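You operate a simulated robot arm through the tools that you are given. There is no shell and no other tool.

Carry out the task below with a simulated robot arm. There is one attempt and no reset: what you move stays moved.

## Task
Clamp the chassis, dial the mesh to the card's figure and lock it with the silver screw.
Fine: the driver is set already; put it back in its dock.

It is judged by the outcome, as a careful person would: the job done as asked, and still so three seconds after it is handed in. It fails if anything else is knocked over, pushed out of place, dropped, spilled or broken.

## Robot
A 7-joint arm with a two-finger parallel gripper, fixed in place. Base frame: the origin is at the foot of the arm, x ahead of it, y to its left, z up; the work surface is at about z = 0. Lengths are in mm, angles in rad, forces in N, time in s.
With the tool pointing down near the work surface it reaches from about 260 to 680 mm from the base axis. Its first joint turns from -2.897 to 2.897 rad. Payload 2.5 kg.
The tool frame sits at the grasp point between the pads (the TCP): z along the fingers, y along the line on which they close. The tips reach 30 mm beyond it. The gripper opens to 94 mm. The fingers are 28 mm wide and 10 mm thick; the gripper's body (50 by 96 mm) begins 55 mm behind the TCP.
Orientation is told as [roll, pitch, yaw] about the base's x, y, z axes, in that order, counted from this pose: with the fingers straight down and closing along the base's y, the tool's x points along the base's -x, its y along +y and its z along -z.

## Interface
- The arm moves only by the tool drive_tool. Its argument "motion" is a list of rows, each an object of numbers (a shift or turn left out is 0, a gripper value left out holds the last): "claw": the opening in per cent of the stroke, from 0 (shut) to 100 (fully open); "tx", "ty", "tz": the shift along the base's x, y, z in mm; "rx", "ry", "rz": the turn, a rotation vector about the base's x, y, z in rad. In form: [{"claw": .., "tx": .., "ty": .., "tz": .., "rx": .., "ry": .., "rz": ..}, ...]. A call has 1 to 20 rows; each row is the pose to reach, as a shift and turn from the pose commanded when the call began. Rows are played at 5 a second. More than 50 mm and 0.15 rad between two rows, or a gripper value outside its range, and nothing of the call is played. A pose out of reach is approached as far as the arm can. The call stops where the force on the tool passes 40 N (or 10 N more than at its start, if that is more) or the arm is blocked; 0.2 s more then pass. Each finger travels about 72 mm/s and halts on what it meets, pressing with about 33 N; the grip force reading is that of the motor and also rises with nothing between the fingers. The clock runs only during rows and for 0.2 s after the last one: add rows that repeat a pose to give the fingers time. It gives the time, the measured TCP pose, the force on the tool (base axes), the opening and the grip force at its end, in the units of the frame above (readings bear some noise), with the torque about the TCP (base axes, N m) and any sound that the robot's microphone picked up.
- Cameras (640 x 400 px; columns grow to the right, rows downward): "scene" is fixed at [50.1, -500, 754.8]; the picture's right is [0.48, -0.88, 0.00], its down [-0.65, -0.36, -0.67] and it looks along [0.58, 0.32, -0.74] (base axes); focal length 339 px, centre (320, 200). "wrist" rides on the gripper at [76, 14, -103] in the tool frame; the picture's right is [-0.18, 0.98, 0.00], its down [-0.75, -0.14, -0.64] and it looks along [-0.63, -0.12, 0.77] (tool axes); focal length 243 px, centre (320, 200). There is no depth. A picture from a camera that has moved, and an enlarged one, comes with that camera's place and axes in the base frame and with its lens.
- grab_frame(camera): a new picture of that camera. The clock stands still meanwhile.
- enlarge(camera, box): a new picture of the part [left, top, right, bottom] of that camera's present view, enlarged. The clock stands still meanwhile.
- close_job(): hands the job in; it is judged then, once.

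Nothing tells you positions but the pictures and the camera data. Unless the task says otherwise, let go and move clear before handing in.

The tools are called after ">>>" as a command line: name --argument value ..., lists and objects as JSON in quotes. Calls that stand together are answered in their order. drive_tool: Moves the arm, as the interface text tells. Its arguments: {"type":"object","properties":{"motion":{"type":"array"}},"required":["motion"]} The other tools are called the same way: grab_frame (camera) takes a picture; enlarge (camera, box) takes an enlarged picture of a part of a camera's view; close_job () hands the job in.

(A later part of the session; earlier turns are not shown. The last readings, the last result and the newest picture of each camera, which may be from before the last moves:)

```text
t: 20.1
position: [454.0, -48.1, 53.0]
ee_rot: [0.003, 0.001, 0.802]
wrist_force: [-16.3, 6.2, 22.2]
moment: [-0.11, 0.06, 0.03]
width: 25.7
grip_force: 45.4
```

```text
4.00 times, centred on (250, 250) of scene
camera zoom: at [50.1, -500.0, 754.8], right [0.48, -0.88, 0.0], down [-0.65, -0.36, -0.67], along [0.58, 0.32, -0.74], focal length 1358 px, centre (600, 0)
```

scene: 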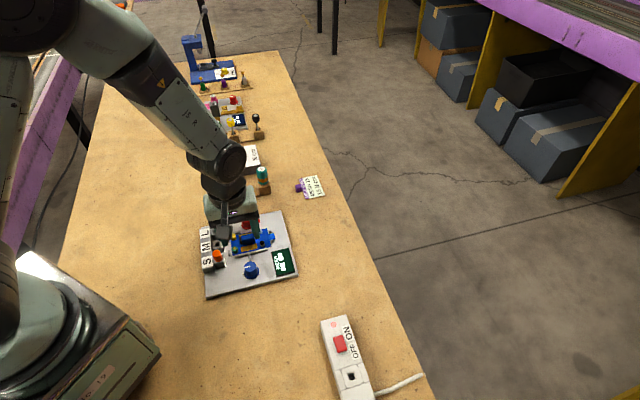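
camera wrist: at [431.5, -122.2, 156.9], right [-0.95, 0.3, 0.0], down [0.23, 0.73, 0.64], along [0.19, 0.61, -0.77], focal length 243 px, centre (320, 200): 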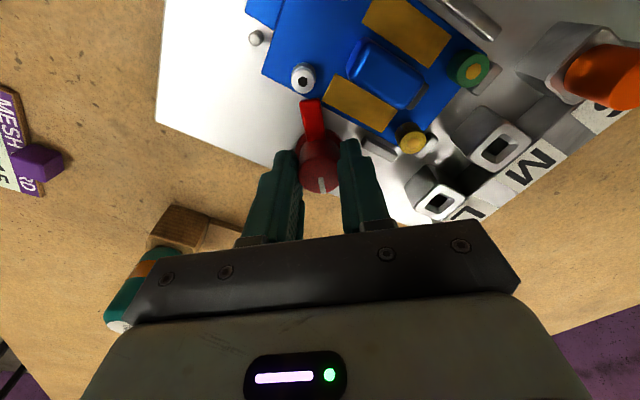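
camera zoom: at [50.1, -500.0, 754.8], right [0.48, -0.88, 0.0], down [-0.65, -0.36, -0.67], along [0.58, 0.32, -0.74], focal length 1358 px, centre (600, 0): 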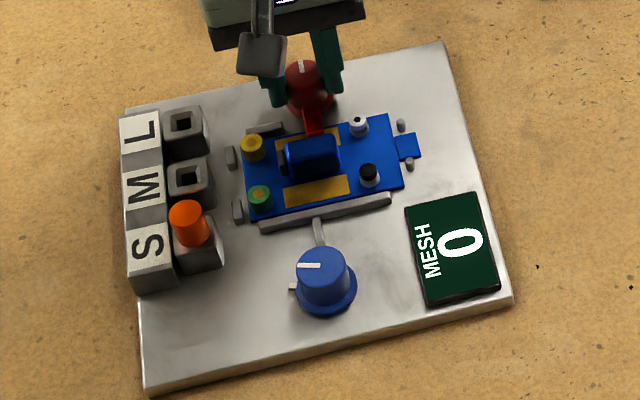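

>>> drive_tool --motion '[{"claw": 43}, {"claw": 43}, {"claw": 43}, {"tz": 40}, {"tz": 80}, {"tz": 110}, {"tz": 120, "tx": -30, "ty": -26}, {"tz": 120, "tx": -60, "ty": -52, "claw": 60}, {"tz": 120, "tx": -90, "ty": -78}, {"tz": 120, "tx": -112, "ty": -97.7}, {"tz": 120, "tx": -112, "ty": -97.7}]'

>>> enlarge --camera "scene" --box '[190, 200, 310, 300]'

>>> enlarge --camera "wrist" --box '[200, 20, 440, 220]'

```text
t: 22.5
position: [342.2, -146.6, 174.5]
ee_rot: [0.002, -0.002, 0.802]
wrist_force: [-0.3, 0.8, 0.0]
moment: [-0.04, 0.03, 0.01]
width: 56.3
grip_force: 0.1
```

```text
4.00 times, centred on (250, 250) of scene
camera zoom: at [50.1, -500.0, 754.8], right [0.48, -0.88, 0.0], down [-0.65, -0.36, -0.67], along [0.58, 0.32, -0.74], focal length 1358 px, centre (600, 0)
```

zoom: 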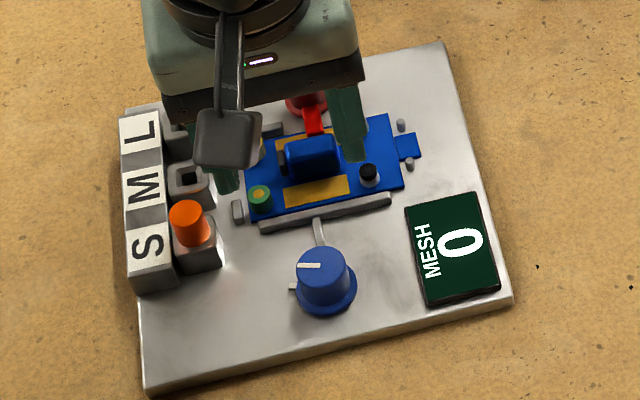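

```text
2.00 times, centred on (320, 120) of wrist
camera zoom: at [279.3, -191.1, 276.9], right [-0.58, 0.82, 0.0], down [0.63, 0.44, 0.64], along [0.52, 0.37, -0.77], focal length 485 px, centre (320, 360)
```

zoom: 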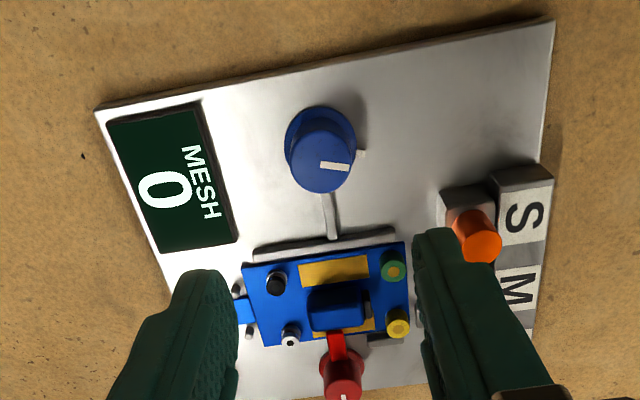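

Clamp set, display 0. Now back down on the blue dial; I'll grip and turn it gently while watching the display.

>>> drive_tool --motion '[{"ty": 0.5, "tz": -40}, {"ty": 0.5, "tz": -80}, {"ty": 0.5, "tz": -110}, {"ty": 0.5, "tz": -122.5}, {"ty": 0.5, "tz": -122.5, "claw": 20}, {"ty": 0.5, "tz": -122.5, "claw": 20}, {"ty": 0.5, "tz": -122.5, "claw": 20}, {"ty": 0.5, "tz": -122.5, "claw": 20}]'

>>> drive_tool --motion '[{"rz": -0.06}, {"rz": -0.12}, {"rz": -0.18}, {"rz": -0.24}, {"rz": -0.3}, {"rz": -0.3}]'

>>> enlarge --camera "scene" --box '[190, 200, 310, 300]'

```text
t: 24.3
position: [342.5, -145.5, 50.7]
ee_rot: [0.002, -0.001, 0.804]
wrist_force: [-1.4, 1.4, -7.0]
moment: [0.04, -0.24, -0.04]
width: 29.0
grip_force: 44.8
```

```text
t: 25.7
position: [343.0, -145.2, 52.0]
ee_rot: [0.003, 0.0, 0.502]
wrist_force: [8.8, 0.5, -35.9]
moment: [-0.05, -0.39, -0.03]
width: 29.3
grip_force: 44.9
```

```text
4.00 times, centred on (250, 250) of scene
camera zoom: at [50.1, -500.0, 754.8], right [0.48, -0.88, 0.0], down [-0.65, -0.36, -0.67], along [0.58, 0.32, -0.74], focal length 1358 px, centre (600, 0)
```

zoom: 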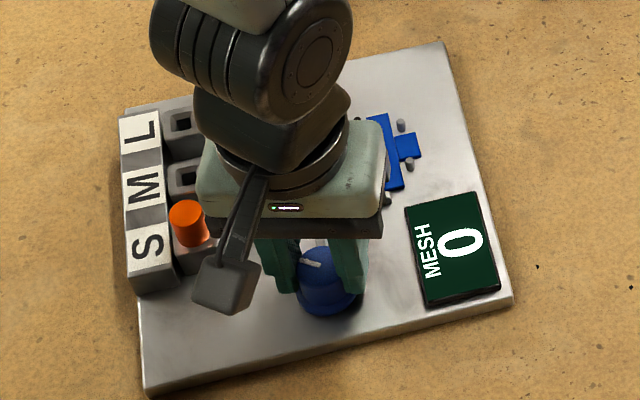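

Still 0 after a further clockwise turn, so I'll relieve the vertical pull and go the other way, reading the display as it goes.

>>> drive_tool --motion '[{"rz": 0.1, "tz": -1}, {"rz": 0.2, "tz": -1}, {"rz": 0.3, "tz": -1}, {"rz": 0.4, "tz": -1}, {"rz": 0.5, "tz": -1}, {"rz": 0.6, "tz": -1}, {"rz": 0.6, "tz": -1}]'

>>> enlarge --camera "scene" --box '[190, 200, 310, 300]'

```text
t: 27.3
position: [342.2, -144.4, 51.1]
ee_rot: [0.001, -0.001, 1.106]
wrist_force: [-10.0, 13.2, 43.3]
moment: [0.14, 0.05, -0.04]
width: 28.8
grip_force: 44.7
```

```text
4.00 times, centred on (250, 250) of scene
camera zoom: at [50.1, -500.0, 754.8], right [0.48, -0.88, 0.0], down [-0.65, -0.36, -0.67], along [0.58, 0.32, -0.74], focal length 1358 px, centre (600, 0)
```

zoom: 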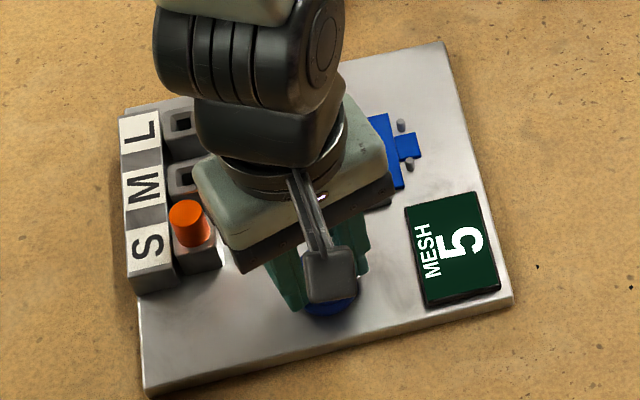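

The display now reads 5 turning counter-clockwise. I'll relieve the vertical force and continue in small steps toward 15.

>>> drive_tool --motion '[{"tz": 0.5}, {"tz": 0.5, "rz": 0.05}, {"tz": 0.5, "rz": 0.1}, {"tz": 0.5, "rz": 0.15}, {"tz": 0.5, "rz": 0.2}, {"tz": 0.5, "rz": 0.2}]'

>>> enlarge --camera "scene" --box '[190, 200, 310, 300]'

```text
t: 28.7
position: [342.2, -145.6, 50.4]
ee_rot: [0.004, -0.003, 1.302]
wrist_force: [-13.4, 18.1, 5.9]
moment: [-0.17, -0.01, -0.01]
width: 28.5
grip_force: 44.7
```

```text
4.00 times, centred on (250, 250) of scene
camera zoom: at [50.1, -500.0, 754.8], right [0.48, -0.88, 0.0], down [-0.65, -0.36, -0.67], along [0.58, 0.32, -0.74], focal length 1358 px, centre (600, 0)
```

zoom: 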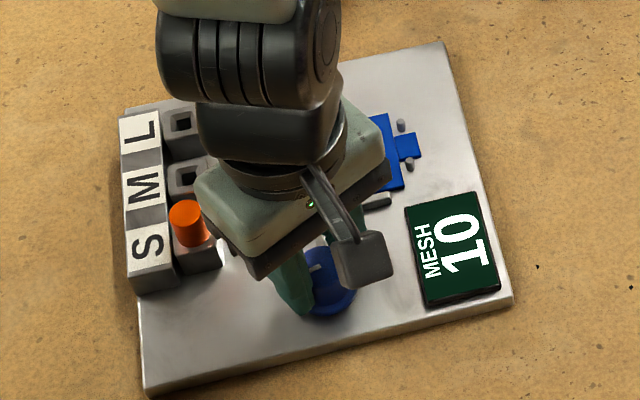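

10 now, so about 0.04 rad per unit. I'll go a further 0.15 rad and check.

>>> drive_tool --motion '[{"tx": -0.2, "ty": 0.2, "rz": 0.05}, {"tx": -0.2, "ty": 0.2, "rz": 0.1}, {"tx": -0.2, "ty": 0.2, "rz": 0.15}, {"tx": -0.2, "ty": 0.2, "rz": 0.15}]'

>>> enlarge --camera "scene" --box '[190, 200, 310, 300]'

```text
t: 29.7
position: [342.1, -144.8, 49.7]
ee_rot: [0.005, -0.003, 1.452]
wrist_force: [-13.9, 17.8, -11.0]
moment: [0.29, -0.3, -0.01]
width: 28.8
grip_force: 45.5
```

```text
4.00 times, centred on (250, 250) of scene
camera zoom: at [50.1, -500.0, 754.8], right [0.48, -0.88, 0.0], down [-0.65, -0.36, -0.67], along [0.58, 0.32, -0.74], focal length 1358 px, centre (600, 0)
```

zoom: 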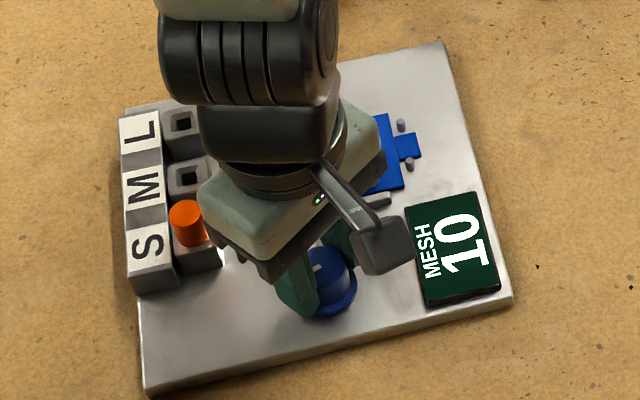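

>>> drive_tool --motion '[{"rz": 0.04}, {"rz": 0.08}, {"rz": 0.08}]'

>>> enlarge --camera "scene" --box '[190, 200, 310, 300]'

```text
t: 30.5
position: [342.4, -145.8, 51.1]
ee_rot: [0.003, -0.003, 1.533]
wrist_force: [-14.6, 16.7, -15.9]
moment: [0.21, -0.26, -0.03]
width: 28.8
grip_force: 44.5
```

```text
4.00 times, centred on (250, 250) of scene
camera zoom: at [50.1, -500.0, 754.8], right [0.48, -0.88, 0.0], down [-0.65, -0.36, -0.67], along [0.58, 0.32, -0.74], focal length 1358 px, centre (600, 0)
```

zoom: 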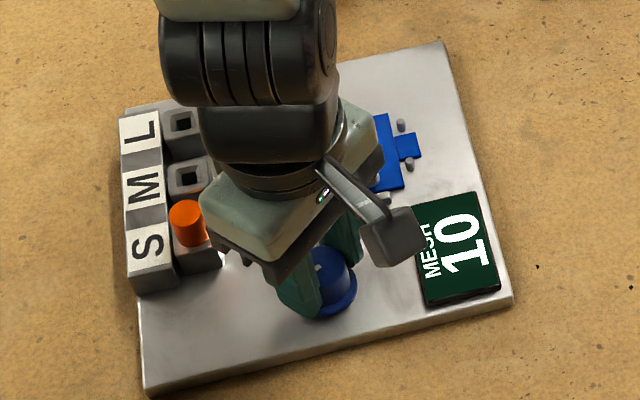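

>>> drive_tool --motion '[{"rz": 0.04}, {"rz": 0.08}, {"rz": 0.08}]'

>>> enlarge --camera "scene" --box '[190, 200, 310, 300]'

>>> grab_frame --camera "wrist"

```text
t: 31.3
position: [341.5, -144.5, 50.4]
ee_rot: [0.003, -0.001, 1.614]
wrist_force: [-15.5, 16.5, -20.0]
moment: [-0.16, -0.17, -0.01]
width: 28.6
grip_force: 44.7
```

```text
4.00 times, centred on (250, 250) of scene
camera zoom: at [50.1, -500.0, 754.8], right [0.48, -0.88, 0.0], down [-0.65, -0.36, -0.67], along [0.58, 0.32, -0.74], focal length 1358 px, centre (600, 0)
```

zoom: 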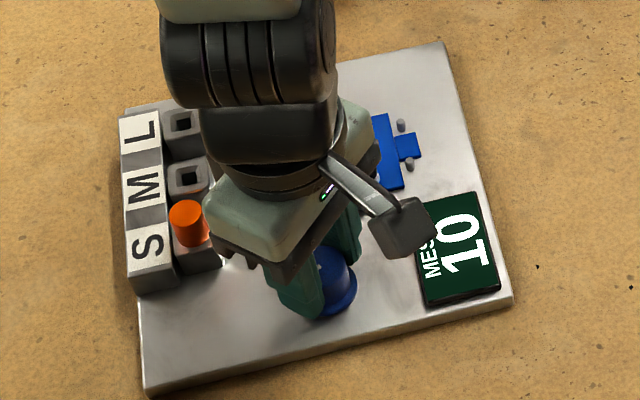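

```text
taken
camera wrist: at [330.8, -221.8, 153.3], right [-0.99, 0.14, 0.0], down [0.11, 0.76, 0.64], along [0.09, 0.64, -0.77], focal length 243 px, centre (320, 200)
```

wrist: 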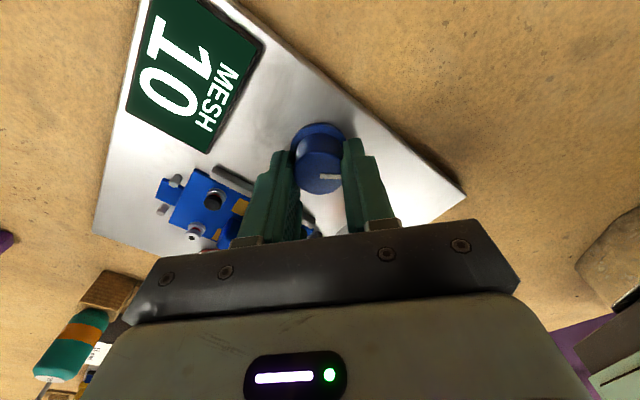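

The wrist view shows the display as well, and it still reads 10, changing in coarse steps. Continuing in small increments.

>>> drive_tool --motion '[{"rz": 0.04, "tz": -0.2}, {"rz": 0.08, "tz": -0.2}, {"rz": 0.12, "tz": -0.2}, {"rz": 0.12, "tz": -0.2}]'

>>> grab_frame --camera "wrist"

```text
t: 32.3
position: [341.1, -145.6, 50.9]
ee_rot: [0.004, -0.002, 1.733]
wrist_force: [-16.2, 16.3, -11.1]
moment: [0.25, -0.06, -0.02]
width: 28.9
grip_force: 45.2
```

```text
taken
camera wrist: at [339.9, -222.6, 153.3], right [-1.0, 0.02, 0.0], down [0.02, 0.77, 0.64], along [0.01, 0.64, -0.77], focal length 243 px, centre (320, 200)
```

wrist: 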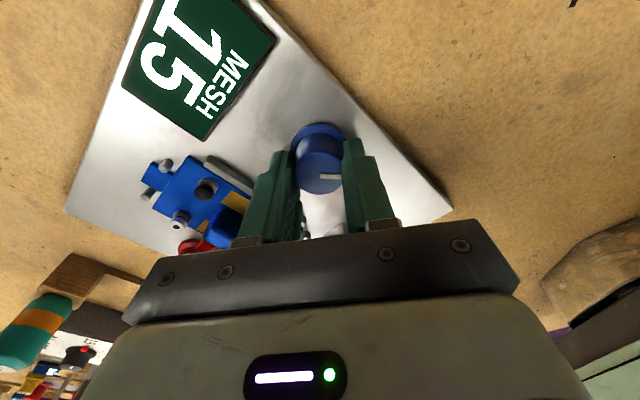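

15 shows, but just past the switching point. I'll move a little further so it sits well inside the 15 band.

>>> drive_tool --motion '[{"rz": 0.05}, {"rz": 0.1}, {"rz": 0.1}]'

>>> grab_frame --camera "wrist"

```text
t: 33.1
position: [340.4, -145.2, 50.3]
ee_rot: [0.003, -0.002, 1.832]
wrist_force: [-18.4, 12.0, 1.0]
moment: [1.1, -0.01, 0.0]
width: 28.8
grip_force: 44.7
```

```text
taken
camera wrist: at [347.4, -222.3, 153.3], right [-1.0, -0.08, 0.0], down [-0.06, 0.76, 0.64], along [-0.05, 0.64, -0.77], focal length 243 px, centre (320, 200)
```

wrist: 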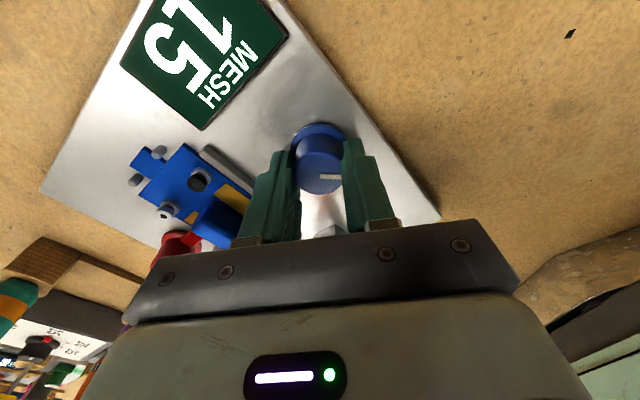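

>>> drive_tool --motion '[{"rz": 0.05, "tx": -0.2, "ty": 0.15}, {"rz": 0.05, "tx": -0.3, "ty": 0.2}, {"rz": 0.05, "tx": -0.3, "ty": 0.2, "claw": 30}, {"rz": 0.05, "tx": -0.3, "ty": 0.2, "claw": 60}, {"rz": 0.05, "tx": -0.3, "ty": 0.2, "claw": 60}, {"rz": 0.05, "tx": -0.3, "ty": 0.2, "claw": 60}]'

>>> drive_tool --motion '[{"tz": 40}, {"tz": 80}, {"tz": 120}, {"tz": 150}]'

>>> grab_frame --camera "wrist"

>>> enlarge --camera "scene" --box '[190, 200, 310, 300]'

```text
t: 34.5
position: [341.1, -144.9, 50.6]
ee_rot: [0.001, -0.004, 1.88]
wrist_force: [0.5, -0.3, 0.0]
moment: [-0.01, -0.03, 0.0]
width: 56.5
grip_force: 0.1
```

```text
t: 35.5
position: [341.9, -144.6, 202.2]
ee_rot: [0.0, -0.001, 1.884]
wrist_force: [0.2, -0.1, 0.0]
moment: [0.0, -0.03, 0.0]
width: 56.3
grip_force: 0.0
```

```text
taken
camera wrist: at [352.0, -222.1, 304.3], right [-0.99, -0.13, 0.0], down [-0.1, 0.76, 0.64], along [-0.08, 0.64, -0.77], focal length 243 px, centre (320, 200)
```

wrist: 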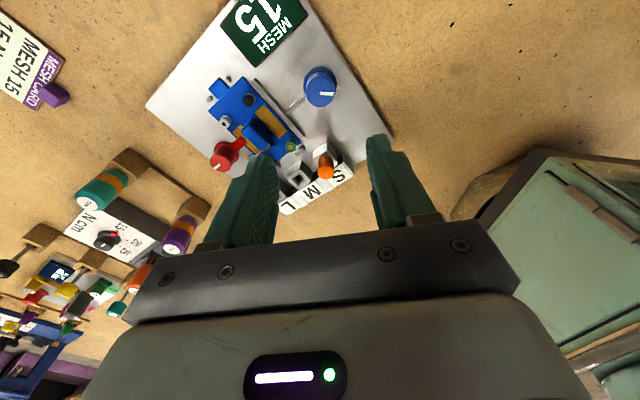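

```text
4.00 times, centred on (250, 250) of scene
camera zoom: at [50.1, -500.0, 754.8], right [0.48, -0.88, 0.0], down [-0.65, -0.36, -0.67], along [0.58, 0.32, -0.74], focal length 1358 px, centre (600, 0)
```

zoom: 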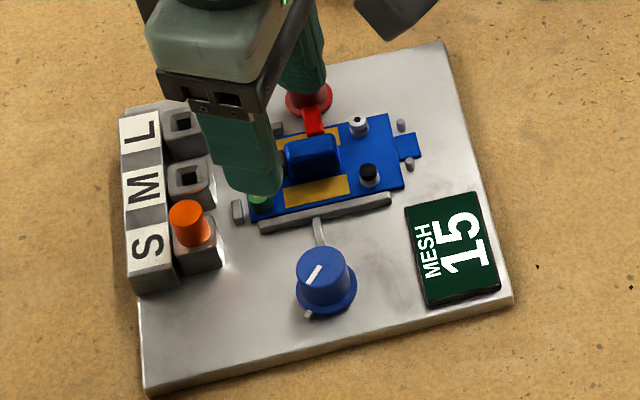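

MESH 15 is set, the chassis is clamped and nothing else has shifted. Next I'll go to the torque driver dock, around (589, 164), and look from above.

>>> drive_tool --motion '[{"tx": 4, "ty": 5, "tz": 30, "rz": -0.12}, {"tx": 16, "ty": 25, "tz": 60, "rz": -0.24}, {"tx": 28, "ty": 45, "tz": 70, "rz": -0.36}, {"tx": 40, "ty": 65, "tz": 70, "rz": -0.48}, {"tx": 52, "ty": 85, "tz": 70, "rz": -0.6}, {"tx": 64, "ty": 105, "tz": 70, "rz": -0.72}, {"tx": 76, "ty": 125, "tz": 70, "rz": -0.84}, {"tx": 88, "ty": 145, "tz": 70, "rz": -0.96}, {"tx": 100, "ty": 165, "tz": 70, "rz": -1.08}, {"tx": 112, "ty": 185, "tz": 70, "rz": -1.2}, {"tx": 124, "ty": 205, "tz": 70, "rz": -1.32}, {"tx": 136, "ty": 230, "tz": 70, "rz": -1.44}, {"tx": 158, "ty": 255, "tz": 70, "rz": -1.56}, {"tx": 158, "ty": 255, "tz": 70, "rz": -1.56}]'

>>> grab_frame --camera "wrist"

>>> grab_frame --camera "scene"

```text
t: 38.5
position: [500.8, 110.2, 270.8]
ee_rot: [0.001, -0.002, 0.322]
wrist_force: [-0.6, -0.7, 0.0]
moment: [-0.02, -0.01, 0.01]
width: 56.3
grip_force: 0.0
```

```text
taken
camera wrist: at [423.6, 100.2, 373.5], right [-0.13, 0.99, 0.0], down [0.76, 0.1, 0.64], along [0.64, 0.09, -0.77], focal length 243 px, centre (320, 200)
```

wrist: 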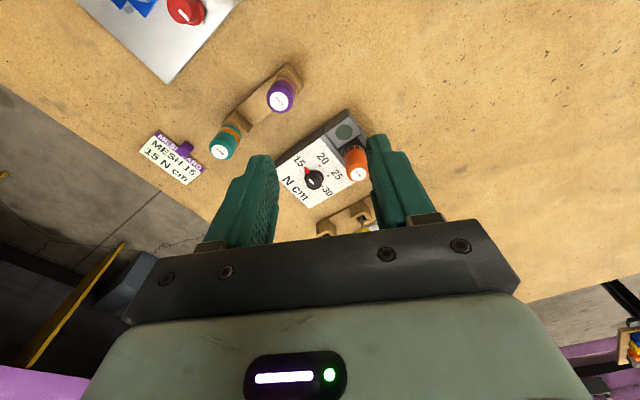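

```text
taken
```

scene: 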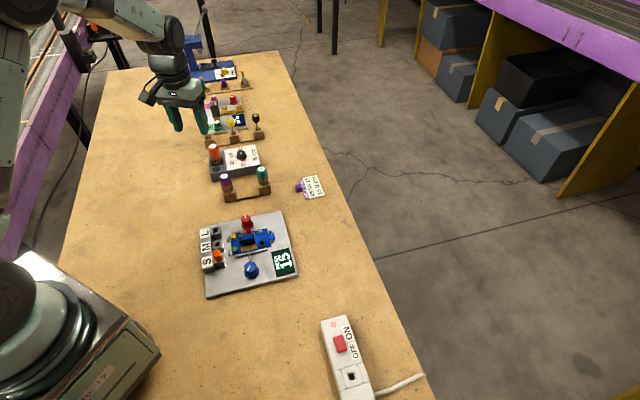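

>>> enlarge --camera "wrist" --box '[260, 90, 400, 240]'

>>> enlarge --camera "scene" --box '[195, 125, 275, 205]'

```text
2.67 times, centred on (330, 165) of wrist
camera zoom: at [423.6, 100.2, 373.5], right [-0.13, 0.99, 0.0], down [0.76, 0.1, 0.64], along [0.64, 0.09, -0.77], focal length 647 px, centre (293, 293)
```

zoom: 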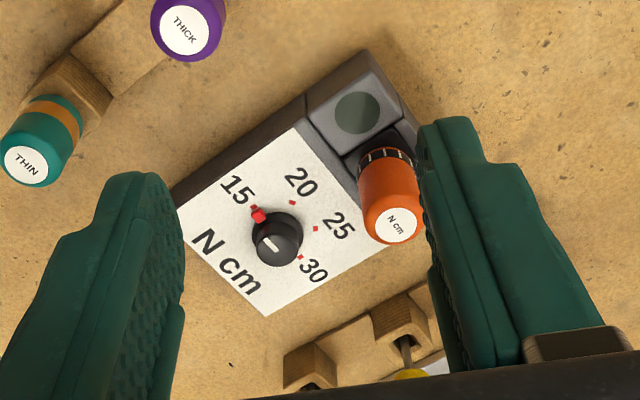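

```text
5.00 times, centred on (235, 165) of scene
camera zoom: at [50.1, -500.0, 754.8], right [0.48, -0.88, 0.0], down [-0.65, -0.36, -0.67], along [0.58, 0.32, -0.74], focal length 1697 px, centre (745, 375)
```

zoom: 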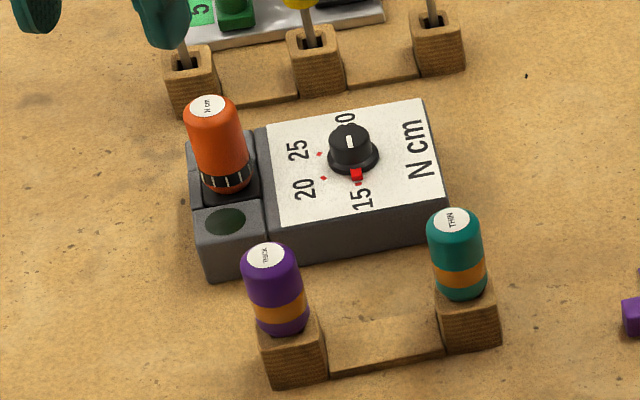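

The orange torque driver stands in its dock with its top near (600, 177, 97). The card's 15 matches the set pointer. I'll move over it with the fingers closing along the box's long axis.

>>> drive_tool --motion '[{"tx": 30, "ty": 20, "rz": 0.12}, {"tx": 60, "ty": 40, "rz": 0.24}, {"tx": 85, "ty": 57, "tz": -20, "rz": 0.36}, {"tx": 99.7, "ty": 67.3, "tz": -60, "rz": 0.39, "claw": 65}, {"tx": 99.7, "ty": 67.3, "tz": -70, "rz": 0.39}, {"tx": 99.7, "ty": 67.3, "tz": -70, "rz": 0.39}]'

>>> grab_frame --camera "wrist"

>>> enlarge --camera "wrist" --box '[240, 70, 400, 200]'

```text
t: 39.9
position: [600.3, 178.0, 201.1]
ee_rot: [0.002, -0.003, 0.713]
wrist_force: [-0.3, 0.2, -0.5]
moment: [0.0, 0.01, -0.03]
width: 61.2
grip_force: 0.1
```

```text
taken
camera wrist: at [533.1, 138.4, 303.3], right [-0.5, 0.86, 0.0], down [0.66, 0.38, 0.64], along [0.56, 0.32, -0.77], focal length 243 px, centre (320, 200)
```

wrist: 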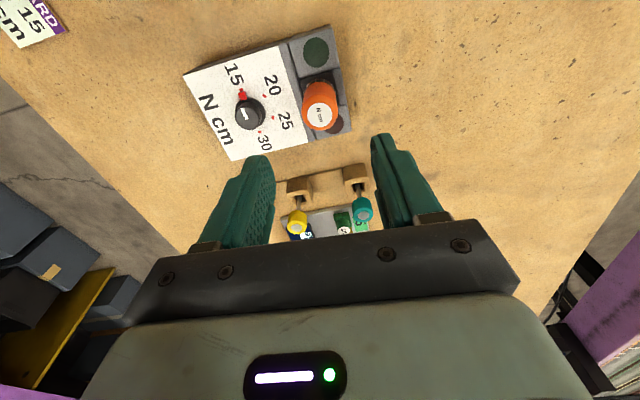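

```text
3.08 times, centred on (320, 135) of wrist
camera zoom: at [533.1, 138.4, 303.3], right [-0.5, 0.86, 0.0], down [0.66, 0.38, 0.64], along [0.56, 0.32, -0.77], focal length 746 px, centre (320, 400)
```

zoom: 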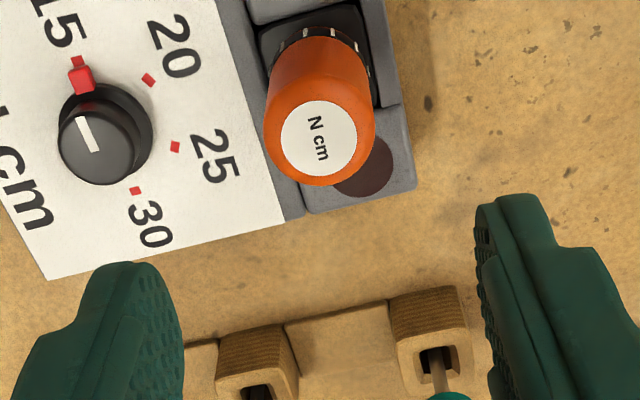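

The driver is centred under the gripper. I'll lower to grip height and close.

>>> drive_tool --motion '[{"tz": -40}, {"tz": -80}, {"tz": -105}, {"tz": -119}, {"tz": -119}]'

>>> grab_frame --camera "wrist"

>>> enlarge --camera "scene" --box '[185, 100, 285, 190]'

```text
t: 41.1
position: [600.3, 176.6, 82.6]
ee_rot: [0.002, -0.001, 0.713]
wrist_force: [-1.1, 0.3, -0.7]
moment: [0.02, -0.01, -0.02]
width: 61.2
grip_force: 0.1
```

```text
taken
camera wrist: at [533.0, 138.1, 184.3], right [-0.5, 0.86, 0.0], down [0.66, 0.38, 0.64], along [0.55, 0.32, -0.77], focal length 243 px, centre (320, 200)
```

wrist: 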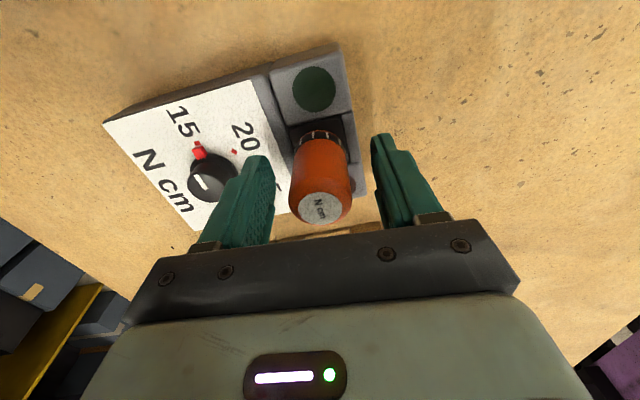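

```text
4.44 times, centred on (235, 145) of scene
camera zoom: at [50.1, -500.0, 754.8], right [0.48, -0.88, 0.0], down [-0.65, -0.36, -0.67], along [0.58, 0.32, -0.74], focal length 1509 px, centre (698, 444)
```

zoom: 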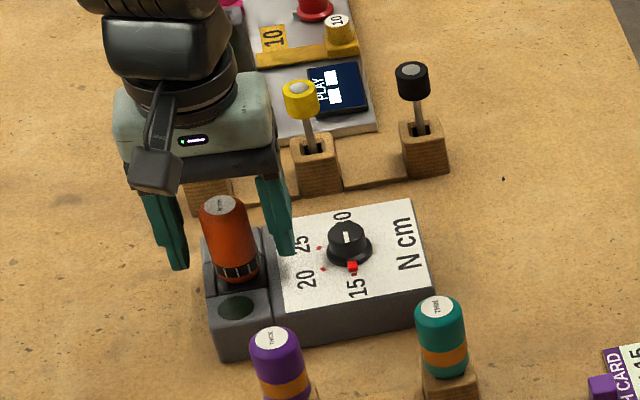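

>>> drive_tool --motion '[{"claw": 45}, {"claw": 20}, {"claw": 20}, {"claw": 20}, {"claw": 20}]'

>>> drive_tool --motion '[{"tz": 10}, {"tz": 20}, {"tz": 30}, {"tz": 45}, {"tz": 60}, {"tz": 80}, {"tz": 100}]'

>>> grab_frame --camera "wrist"

>>> enlarge --camera "scene" --box '[175, 70, 285, 190]'

```text
t: 42.3
position: [599.8, 177.4, 81.3]
ee_rot: [0.002, -0.001, 0.712]
wrist_force: [-0.2, 0.1, 0.4]
moment: [0.02, -0.02, 0.03]
width: 31.2
grip_force: 33.4
```

```text
t: 43.9
position: [600.0, 177.4, 182.2]
ee_rot: [0.002, -0.003, 0.712]
wrist_force: [0.6, 0.6, -1.0]
moment: [0.01, 0.01, 0.0]
width: 31.1
grip_force: 33.0
```

```text
taken
camera wrist: at [532.6, 138.0, 284.9], right [-0.5, 0.86, 0.0], down [0.66, 0.38, 0.64], along [0.55, 0.32, -0.77], focal length 243 px, centre (320, 200)
```

wrist: 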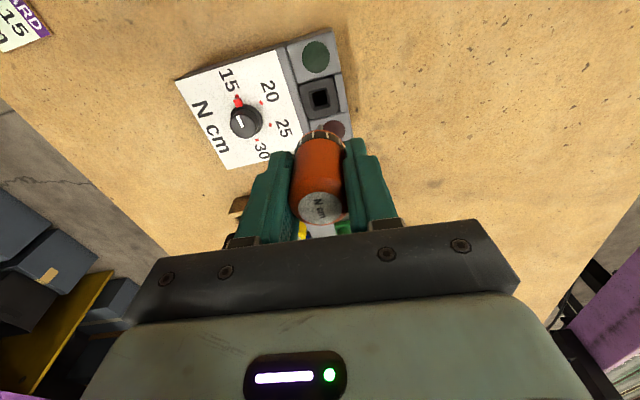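

```text
3.33 times, centred on (230, 130) of scene
camera zoom: at [50.1, -500.0, 754.8], right [0.48, -0.88, 0.0], down [-0.65, -0.36, -0.67], along [0.58, 0.32, -0.74], focal length 1131 px, centre (620, 433)
```

zoom: 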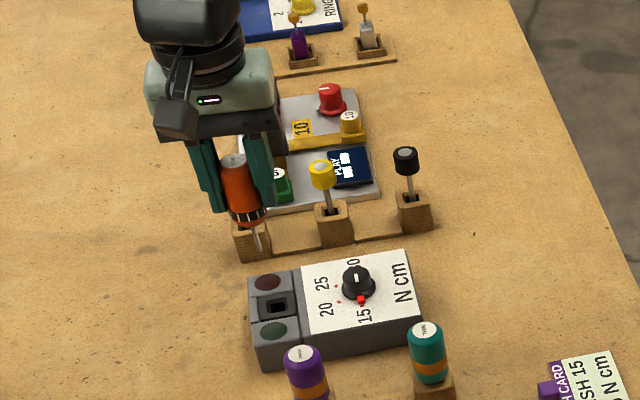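

The driver came up cleanly. Its shaft tip is about 78 mm below the grasp point, and the dock has a square hole with a lamp each side. I'll carry it high over to the silver screw near (450, -93), winding the wrist round so there is travel for tightening.

>>> drive_tool --motion '[{"tx": -8.3, "ty": -15.1, "tz": 20, "rz": 0.133}, {"tx": -16.6, "ty": -30.1, "tz": 40, "rz": 0.266}, {"tx": -24.9, "ty": -45.2, "tz": 50, "rz": 0.399}, {"tx": -33.2, "ty": -60.2, "tz": 50, "rz": 0.532}, {"tx": -41.5, "ty": -75.3, "tz": 50, "rz": 0.665}, {"tx": -49.8, "ty": -90.3, "tz": 50, "rz": 0.798}, {"tx": -58.1, "ty": -105.4, "tz": 50, "rz": 0.931}, {"tx": -66.4, "ty": -120.4, "tz": 50, "rz": 1.064}, {"tx": -74.8, "ty": -135.5, "tz": 50, "rz": 1.197}, {"tx": -83.1, "ty": -150.6, "tz": 50, "rz": 1.33}, {"tx": -91.4, "ty": -165.6, "tz": 50, "rz": 1.463}, {"tx": -99.7, "ty": -180.7, "tz": 50, "rz": 1.596}, {"tx": -108, "ty": -195.7, "tz": 50, "rz": 1.729}, {"tx": -116.3, "ty": -210.8, "tz": 50, "rz": 1.862}, {"tx": -124.6, "ty": -225.8, "tz": 50, "rz": 1.995}, {"tx": -132.9, "ty": -240.9, "tz": 50, "rz": 2.128}, {"tx": -141.2, "ty": -255.9, "tz": 45, "rz": 2.261}, {"tx": -149.5, "ty": -271, "tz": 35, "rz": 2.39}, {"tx": -149.5, "ty": -271, "tz": 30, "rz": 2.39}, {"tx": -149.5, "ty": -271, "tz": 0, "rz": 2.39}]'

>>> grab_frame --camera "wrist"

>>> enlarge --camera "scene" --box '[190, 170, 330, 270]'

```text
t: 48.1
position: [449.7, -94.1, 181.9]
ee_rot: [0.002, -0.004, 3.103]
wrist_force: [0.2, -1.4, -1.5]
moment: [-0.01, 0.04, 0.02]
width: 31.0
grip_force: 33.1
```

```text
taken
camera wrist: at [525.1, -110.3, 284.6], right [-0.22, -0.98, 0.0], down [-0.75, 0.17, 0.64], along [-0.63, 0.14, -0.77], focal length 243 px, centre (320, 200)
```

wrist: 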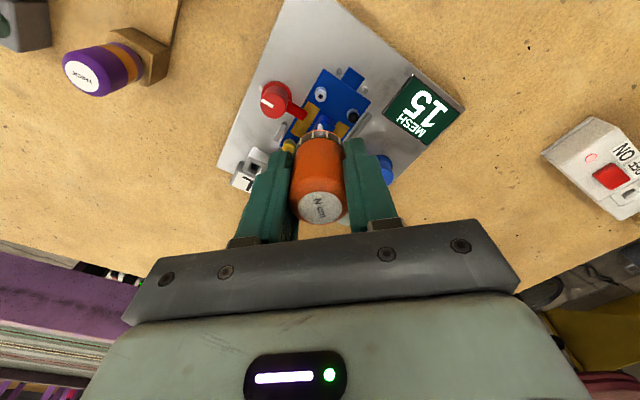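

```text
4.00 times, centred on (260, 220) of scene
camera zoom: at [50.1, -500.0, 754.8], right [0.48, -0.88, 0.0], down [-0.65, -0.36, -0.67], along [0.58, 0.32, -0.74], focal length 1358 px, centre (560, 120)
```

zoom: 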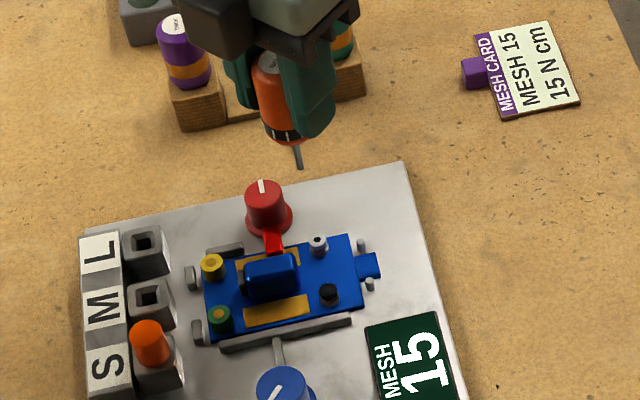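

>>> enlarge --camera "wrist" --box '[280, 60, 380, 140]'

>>> enlarge --camera "scene" --box '[245, 190, 295, 245]'

```text
5.00 times, centred on (330, 100) of wrist
camera zoom: at [525.1, -110.3, 284.6], right [-0.22, -0.98, 0.0], down [-0.75, 0.17, 0.64], along [-0.63, 0.14, -0.77], focal length 1213 px, centre (270, 700)
```

zoom: 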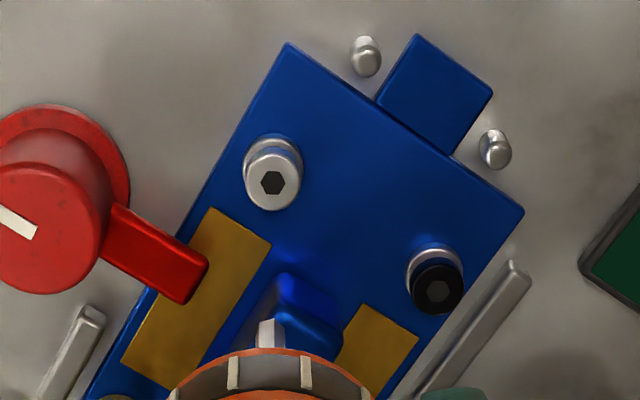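

```text
7.27 times, centred on (270, 218) of scene
camera zoom: at [50.1, -500.0, 754.8], right [0.48, -0.88, 0.0], down [-0.65, -0.36, -0.67], along [0.58, 0.32, -0.74], focal length 2469 px, centre (684, 73)
```

zoom: 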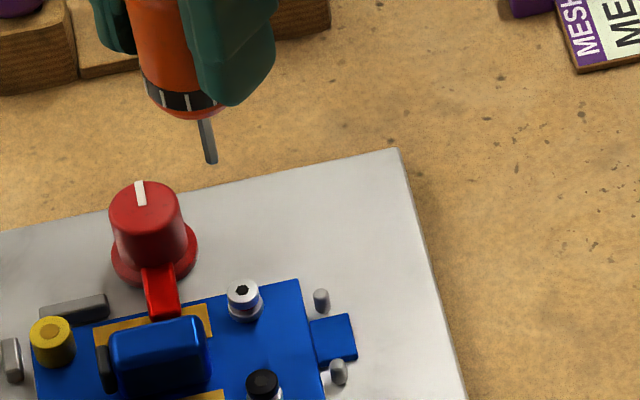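

The shaft tip is visible in both views and the silver hex socket is almost exactly beneath it, at about (450, -94, 26). I'll descend to roughly 10 mm above the screw and check the alignment.

>>> drive_tool --motion '[{"tz": -25}, {"tz": -45}, {"tz": -58}, {"tz": -63}, {"tz": -63}]'

>>> enlarge --camera "scene" --box '[250, 205, 285, 240]'

>>> enlarge --camera "wrist" --box '[280, 60, 380, 150]'

```text
t: 49.3
position: [450.4, -93.8, 119.5]
ee_rot: [0.001, -0.001, 3.101]
wrist_force: [-0.6, 0.4, -1.4]
moment: [-0.02, -0.04, 0.01]
width: 31.2
grip_force: 33.4
```

```text
11.43 times, centred on (268, 222) of scene
camera zoom: at [50.1, -500.0, 754.8], right [0.48, -0.88, 0.0], down [-0.65, -0.36, -0.67], along [0.58, 0.32, -0.74], focal length 3879 px, centre (920, -57)
```

zoom: 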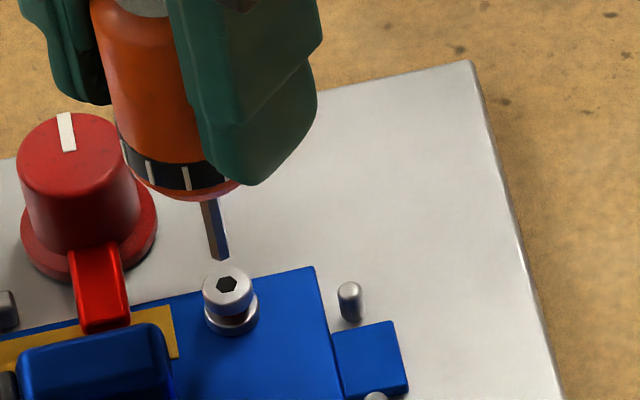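

```text
4.44 times, centred on (330, 105) of wrist
camera zoom: at [525.6, -110.7, 221.4], right [-0.22, -0.97, 0.0], down [-0.75, 0.17, 0.64], along [-0.63, 0.14, -0.77], focal length 1078 px, centre (276, 622)
```

zoom: 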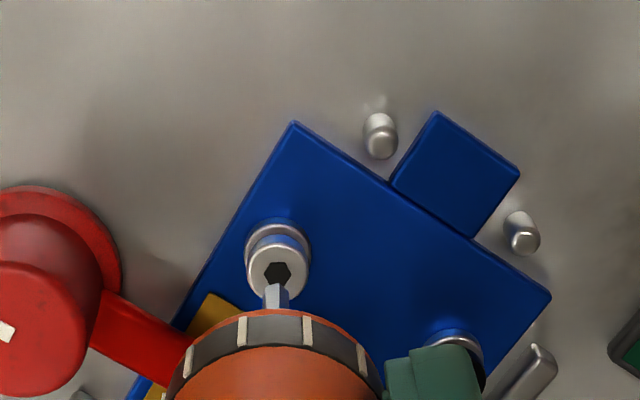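

Tip and socket line up to within about half a millimetre. I'll trim slightly and lower slowly to contact.

>>> drive_tool --motion '[{"ty": -0.3, "tz": -4}, {"ty": -0.3, "tz": -8}, {"ty": -0.3, "tz": -9}, {"ty": -0.3, "tz": -9.5}, {"ty": -0.3, "tz": -10}]'

>>> enlarge --camera "scene" --box '[250, 205, 285, 240]'

>>> enlarge --camera "wrist" --box '[290, 90, 360, 150]'

```text
t: 50.5
position: [450.5, -93.8, 108.6]
ee_rot: [0.0, -0.001, 3.1]
wrist_force: [0.5, 0.1, -1.5]
moment: [0.01, -0.02, 0.02]
width: 30.9
grip_force: 32.8
```

```text
11.43 times, centred on (268, 222) of scene
camera zoom: at [50.1, -500.0, 754.8], right [0.48, -0.88, 0.0], down [-0.65, -0.36, -0.67], along [0.58, 0.32, -0.74], focal length 3879 px, centre (920, -57)
```

zoom: 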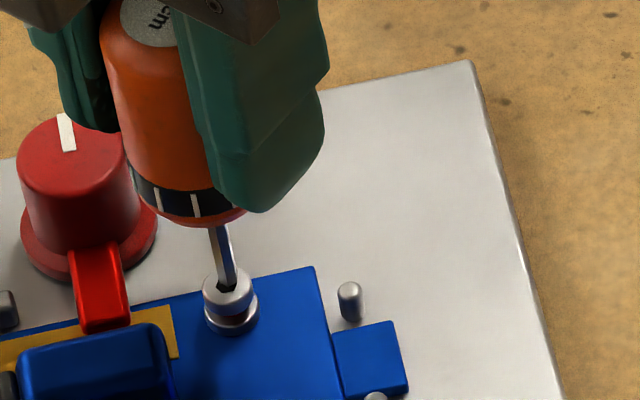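

```text
6.67 times, centred on (325, 120) of wrist
camera zoom: at [526.0, -110.9, 211.5], right [-0.22, -0.97, 0.0], down [-0.75, 0.17, 0.64], along [-0.63, 0.14, -0.77], focal length 1618 px, centre (287, 733)
```

zoom: 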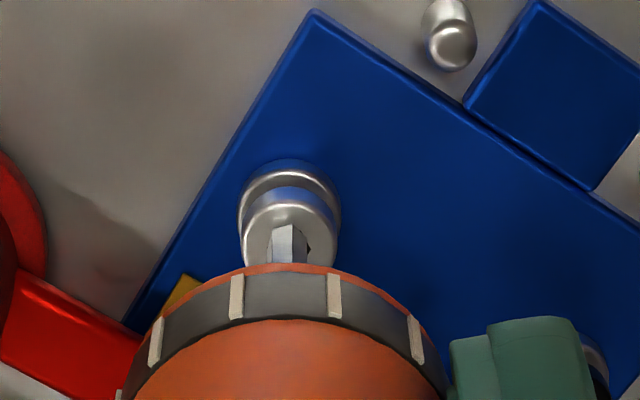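

The tip is at the socket mouth. Easing down in half-millimetre steps while watching the force.

>>> drive_tool --motion '[{"tz": -0.5}, {"tz": -1}, {"tz": -1.5}, {"tz": -1.5}]'

>>> enlarge --camera "wrist" --box '[290, 90, 360, 150]'

```text
t: 51.5
position: [450.2, -94.0, 107.2]
ee_rot: [0.002, 0.0, 3.1]
wrist_force: [-0.9, 0.1, 3.2]
moment: [-0.01, 0.09, 0.02]
width: 30.9
grip_force: 32.8
```

```text
6.67 times, centred on (325, 120) of wrist
camera zoom: at [526.1, -110.9, 210.1], right [-0.22, -0.97, 0.0], down [-0.75, 0.17, 0.64], along [-0.63, 0.14, -0.77], focal length 1618 px, centre (287, 733)
```

zoom: 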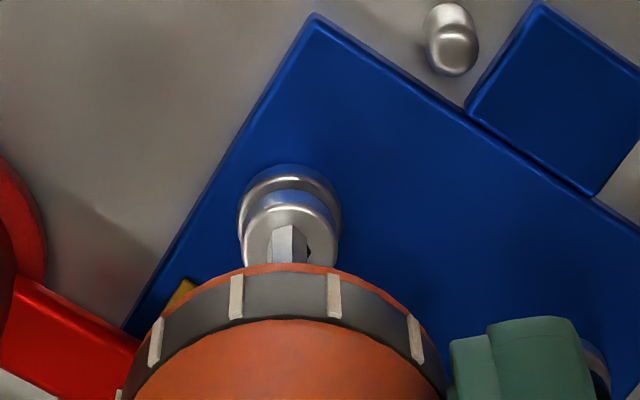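

Light contact. I'll turn clockwise slowly with slight pressure so the hex finds its seat.

>>> drive_tool --motion '[{"tz": -0.3}, {"tz": -0.3, "rz": -0.08}, {"tz": -0.3, "rz": -0.16}, {"tz": -0.3, "rz": -0.24}, {"tz": -0.3, "rz": -0.32}, {"tz": -0.3, "rz": -0.4}]'

>>> enlarge --camera "scene" --box '[250, 205, 285, 240]'

```text
t: 52.9
position: [449.2, -94.3, 106.9]
ee_rot: [0.002, -0.001, 2.698]
wrist_force: [-0.2, 0.7, -1.5]
moment: [-0.01, -0.01, 0.0]
width: 30.9
grip_force: 32.7
```

```text
11.43 times, centred on (268, 222) of scene
camera zoom: at [50.1, -500.0, 754.8], right [0.48, -0.88, 0.0], down [-0.65, -0.36, -0.67], along [0.58, 0.32, -0.74], focal length 3879 px, centre (920, -57)
```

zoom: 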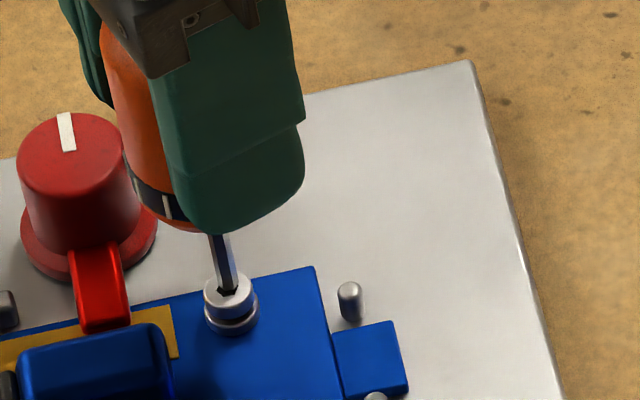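

The contact force vanished, so the hex may have lined up. Lowering further to seat it.

>>> drive_tool --motion '[{"tz": -0.4}, {"tz": -0.8}, {"tz": -1.2}, {"tz": -1.6}, {"tz": -2.0}, {"tz": -2.0}]'

>>> enlarge --camera "scene" --box '[250, 205, 285, 240]'

```text
t: 54.3
position: [450.6, -93.9, 106.0]
ee_rot: [0.001, 0.001, 2.701]
wrist_force: [0.2, 1.2, 5.9]
moment: [0.07, 0.03, 0.01]
width: 30.7
grip_force: 32.8
```

```text
11.43 times, centred on (268, 222) of scene
camera zoom: at [50.1, -500.0, 754.8], right [0.48, -0.88, 0.0], down [-0.65, -0.36, -0.67], along [0.58, 0.32, -0.74], focal length 3879 px, centre (920, -57)
```

zoom: 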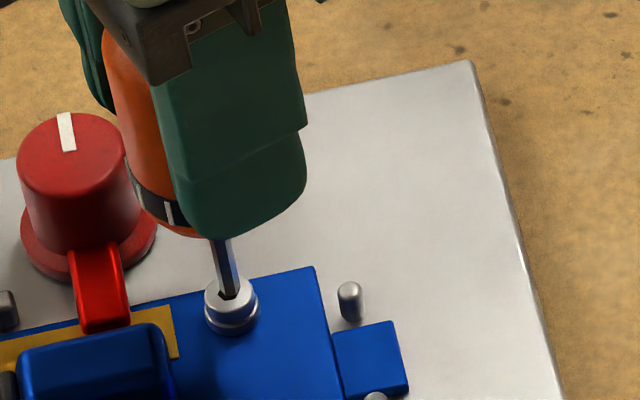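

The screw is driving down onto its seat. I'll keep turning clockwise, watching torque and listening for the driver's click.

>>> drive_tool --motion '[{"tz": -0.1, "rz": -0.08}, {"tz": -0.1, "rz": -0.16}, {"tz": -0.2, "rz": -0.24}, {"tz": -0.2, "rz": -0.32}, {"tz": -0.3, "rz": -0.4}, {"tz": -0.3, "rz": -0.48}]'

>>> enlarge --camera "scene" --box '[245, 205, 315, 275]'

```text
t: 55.7
position: [450.4, -95.1, 104.7]
ee_rot: [0.0, -0.003, 2.22]
wrist_force: [1.1, -0.3, 7.2]
moment: [-0.08, -0.05, -0.01]
width: 30.7
grip_force: 32.8
```

```text
5.71 times, centred on (280, 240) of scene
camera zoom: at [50.1, -500.0, 754.8], right [0.48, -0.88, 0.0], down [-0.65, -0.36, -0.67], along [0.58, 0.32, -0.74], focal length 1940 px, centre (549, -29)
```

zoom: 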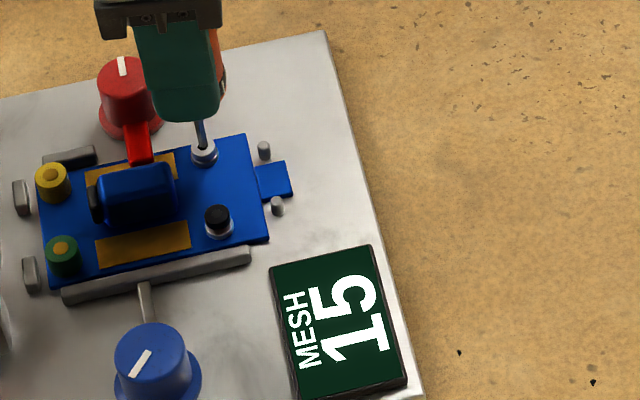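

>>> drive_tool --motion '[{"rz": -0.1}, {"rz": -0.2}, {"rz": -0.3}, {"rz": -0.4}, {"rz": -0.5}, {"rz": -0.6}, {"rz": -0.7}, {"rz": -0.8}]'

>>> enlarge --camera "scene" --box '[245, 205, 315, 275]'

>>> enlarge --camera "wrist" --box '[280, 80, 370, 160]'

```text
t: 57.5
position: [451.0, -95.3, 104.6]
ee_rot: [0.002, -0.003, 1.422]
wrist_force: [-0.9, 0.0, 4.6]
moment: [0.02, 0.0, -0.01]
width: 30.9
grip_force: 33.1
```

```text
5.71 times, centred on (280, 240) of scene
camera zoom: at [50.1, -500.0, 754.8], right [0.48, -0.88, 0.0], down [-0.65, -0.36, -0.67], along [0.58, 0.32, -0.74], focal length 1940 px, centre (549, -29)
```

zoom: 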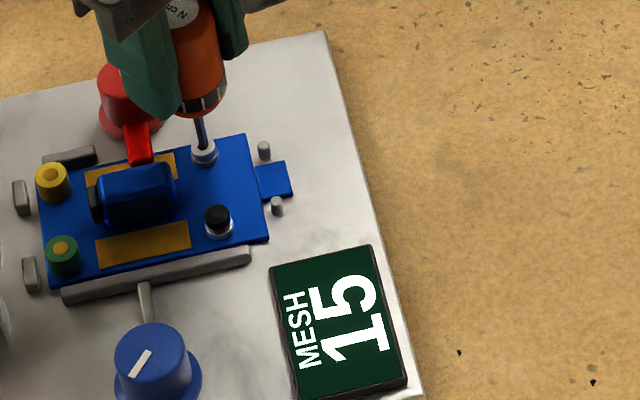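

```text
5.00 times, centred on (325, 120) of wrist
camera zoom: at [424.9, -167.2, 207.4], right [-0.94, 0.33, 0.0], down [0.25, 0.72, 0.64], along [0.21, 0.61, -0.77], focal length 1213 px, centre (295, 600)
```

zoom: 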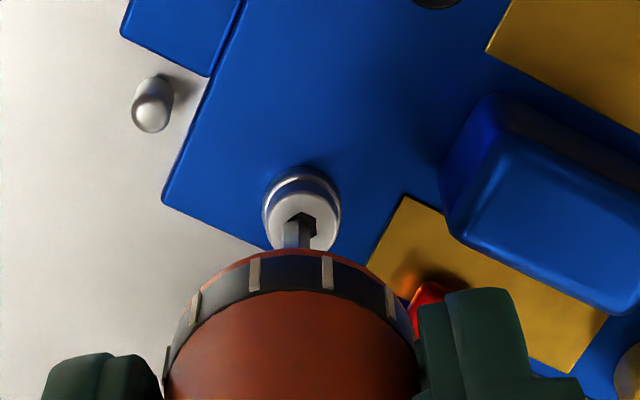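

>>> enlarge --camera "scene" --box '[258, 215, 278, 235]'

>>> enlarge --camera "wrist" --box '[300, 100, 350, 140]'

```text
16.00 times, centred on (268, 225) of scene
camera zoom: at [50.1, -500.0, 754.8], right [0.48, -0.88, 0.0], down [-0.65, -0.36, -0.67], along [0.58, 0.32, -0.74], focal length 5431 px, centre (1152, -200)
```

zoom: 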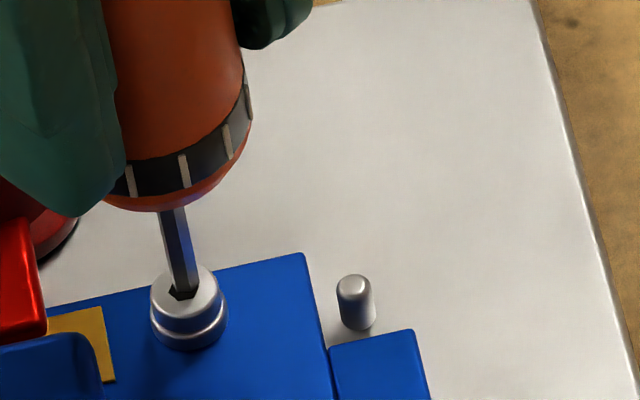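

```text
10.00 times, centred on (325, 120) of wrist
camera zoom: at [424.9, -167.2, 207.4], right [-0.94, 0.33, 0.0], down [0.25, 0.72, 0.64], along [0.21, 0.61, -0.77], focal length 2426 px, centre (270, 1000)
```

zoom: 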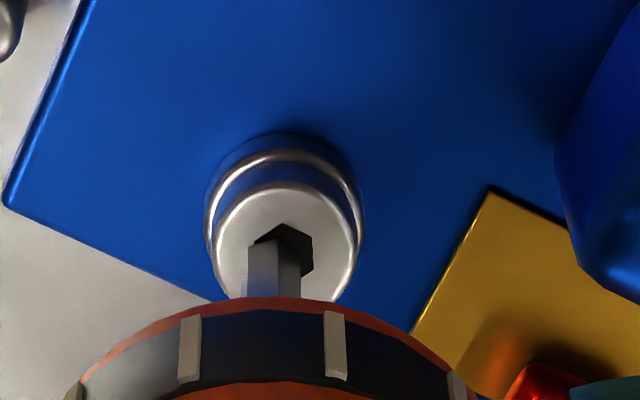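

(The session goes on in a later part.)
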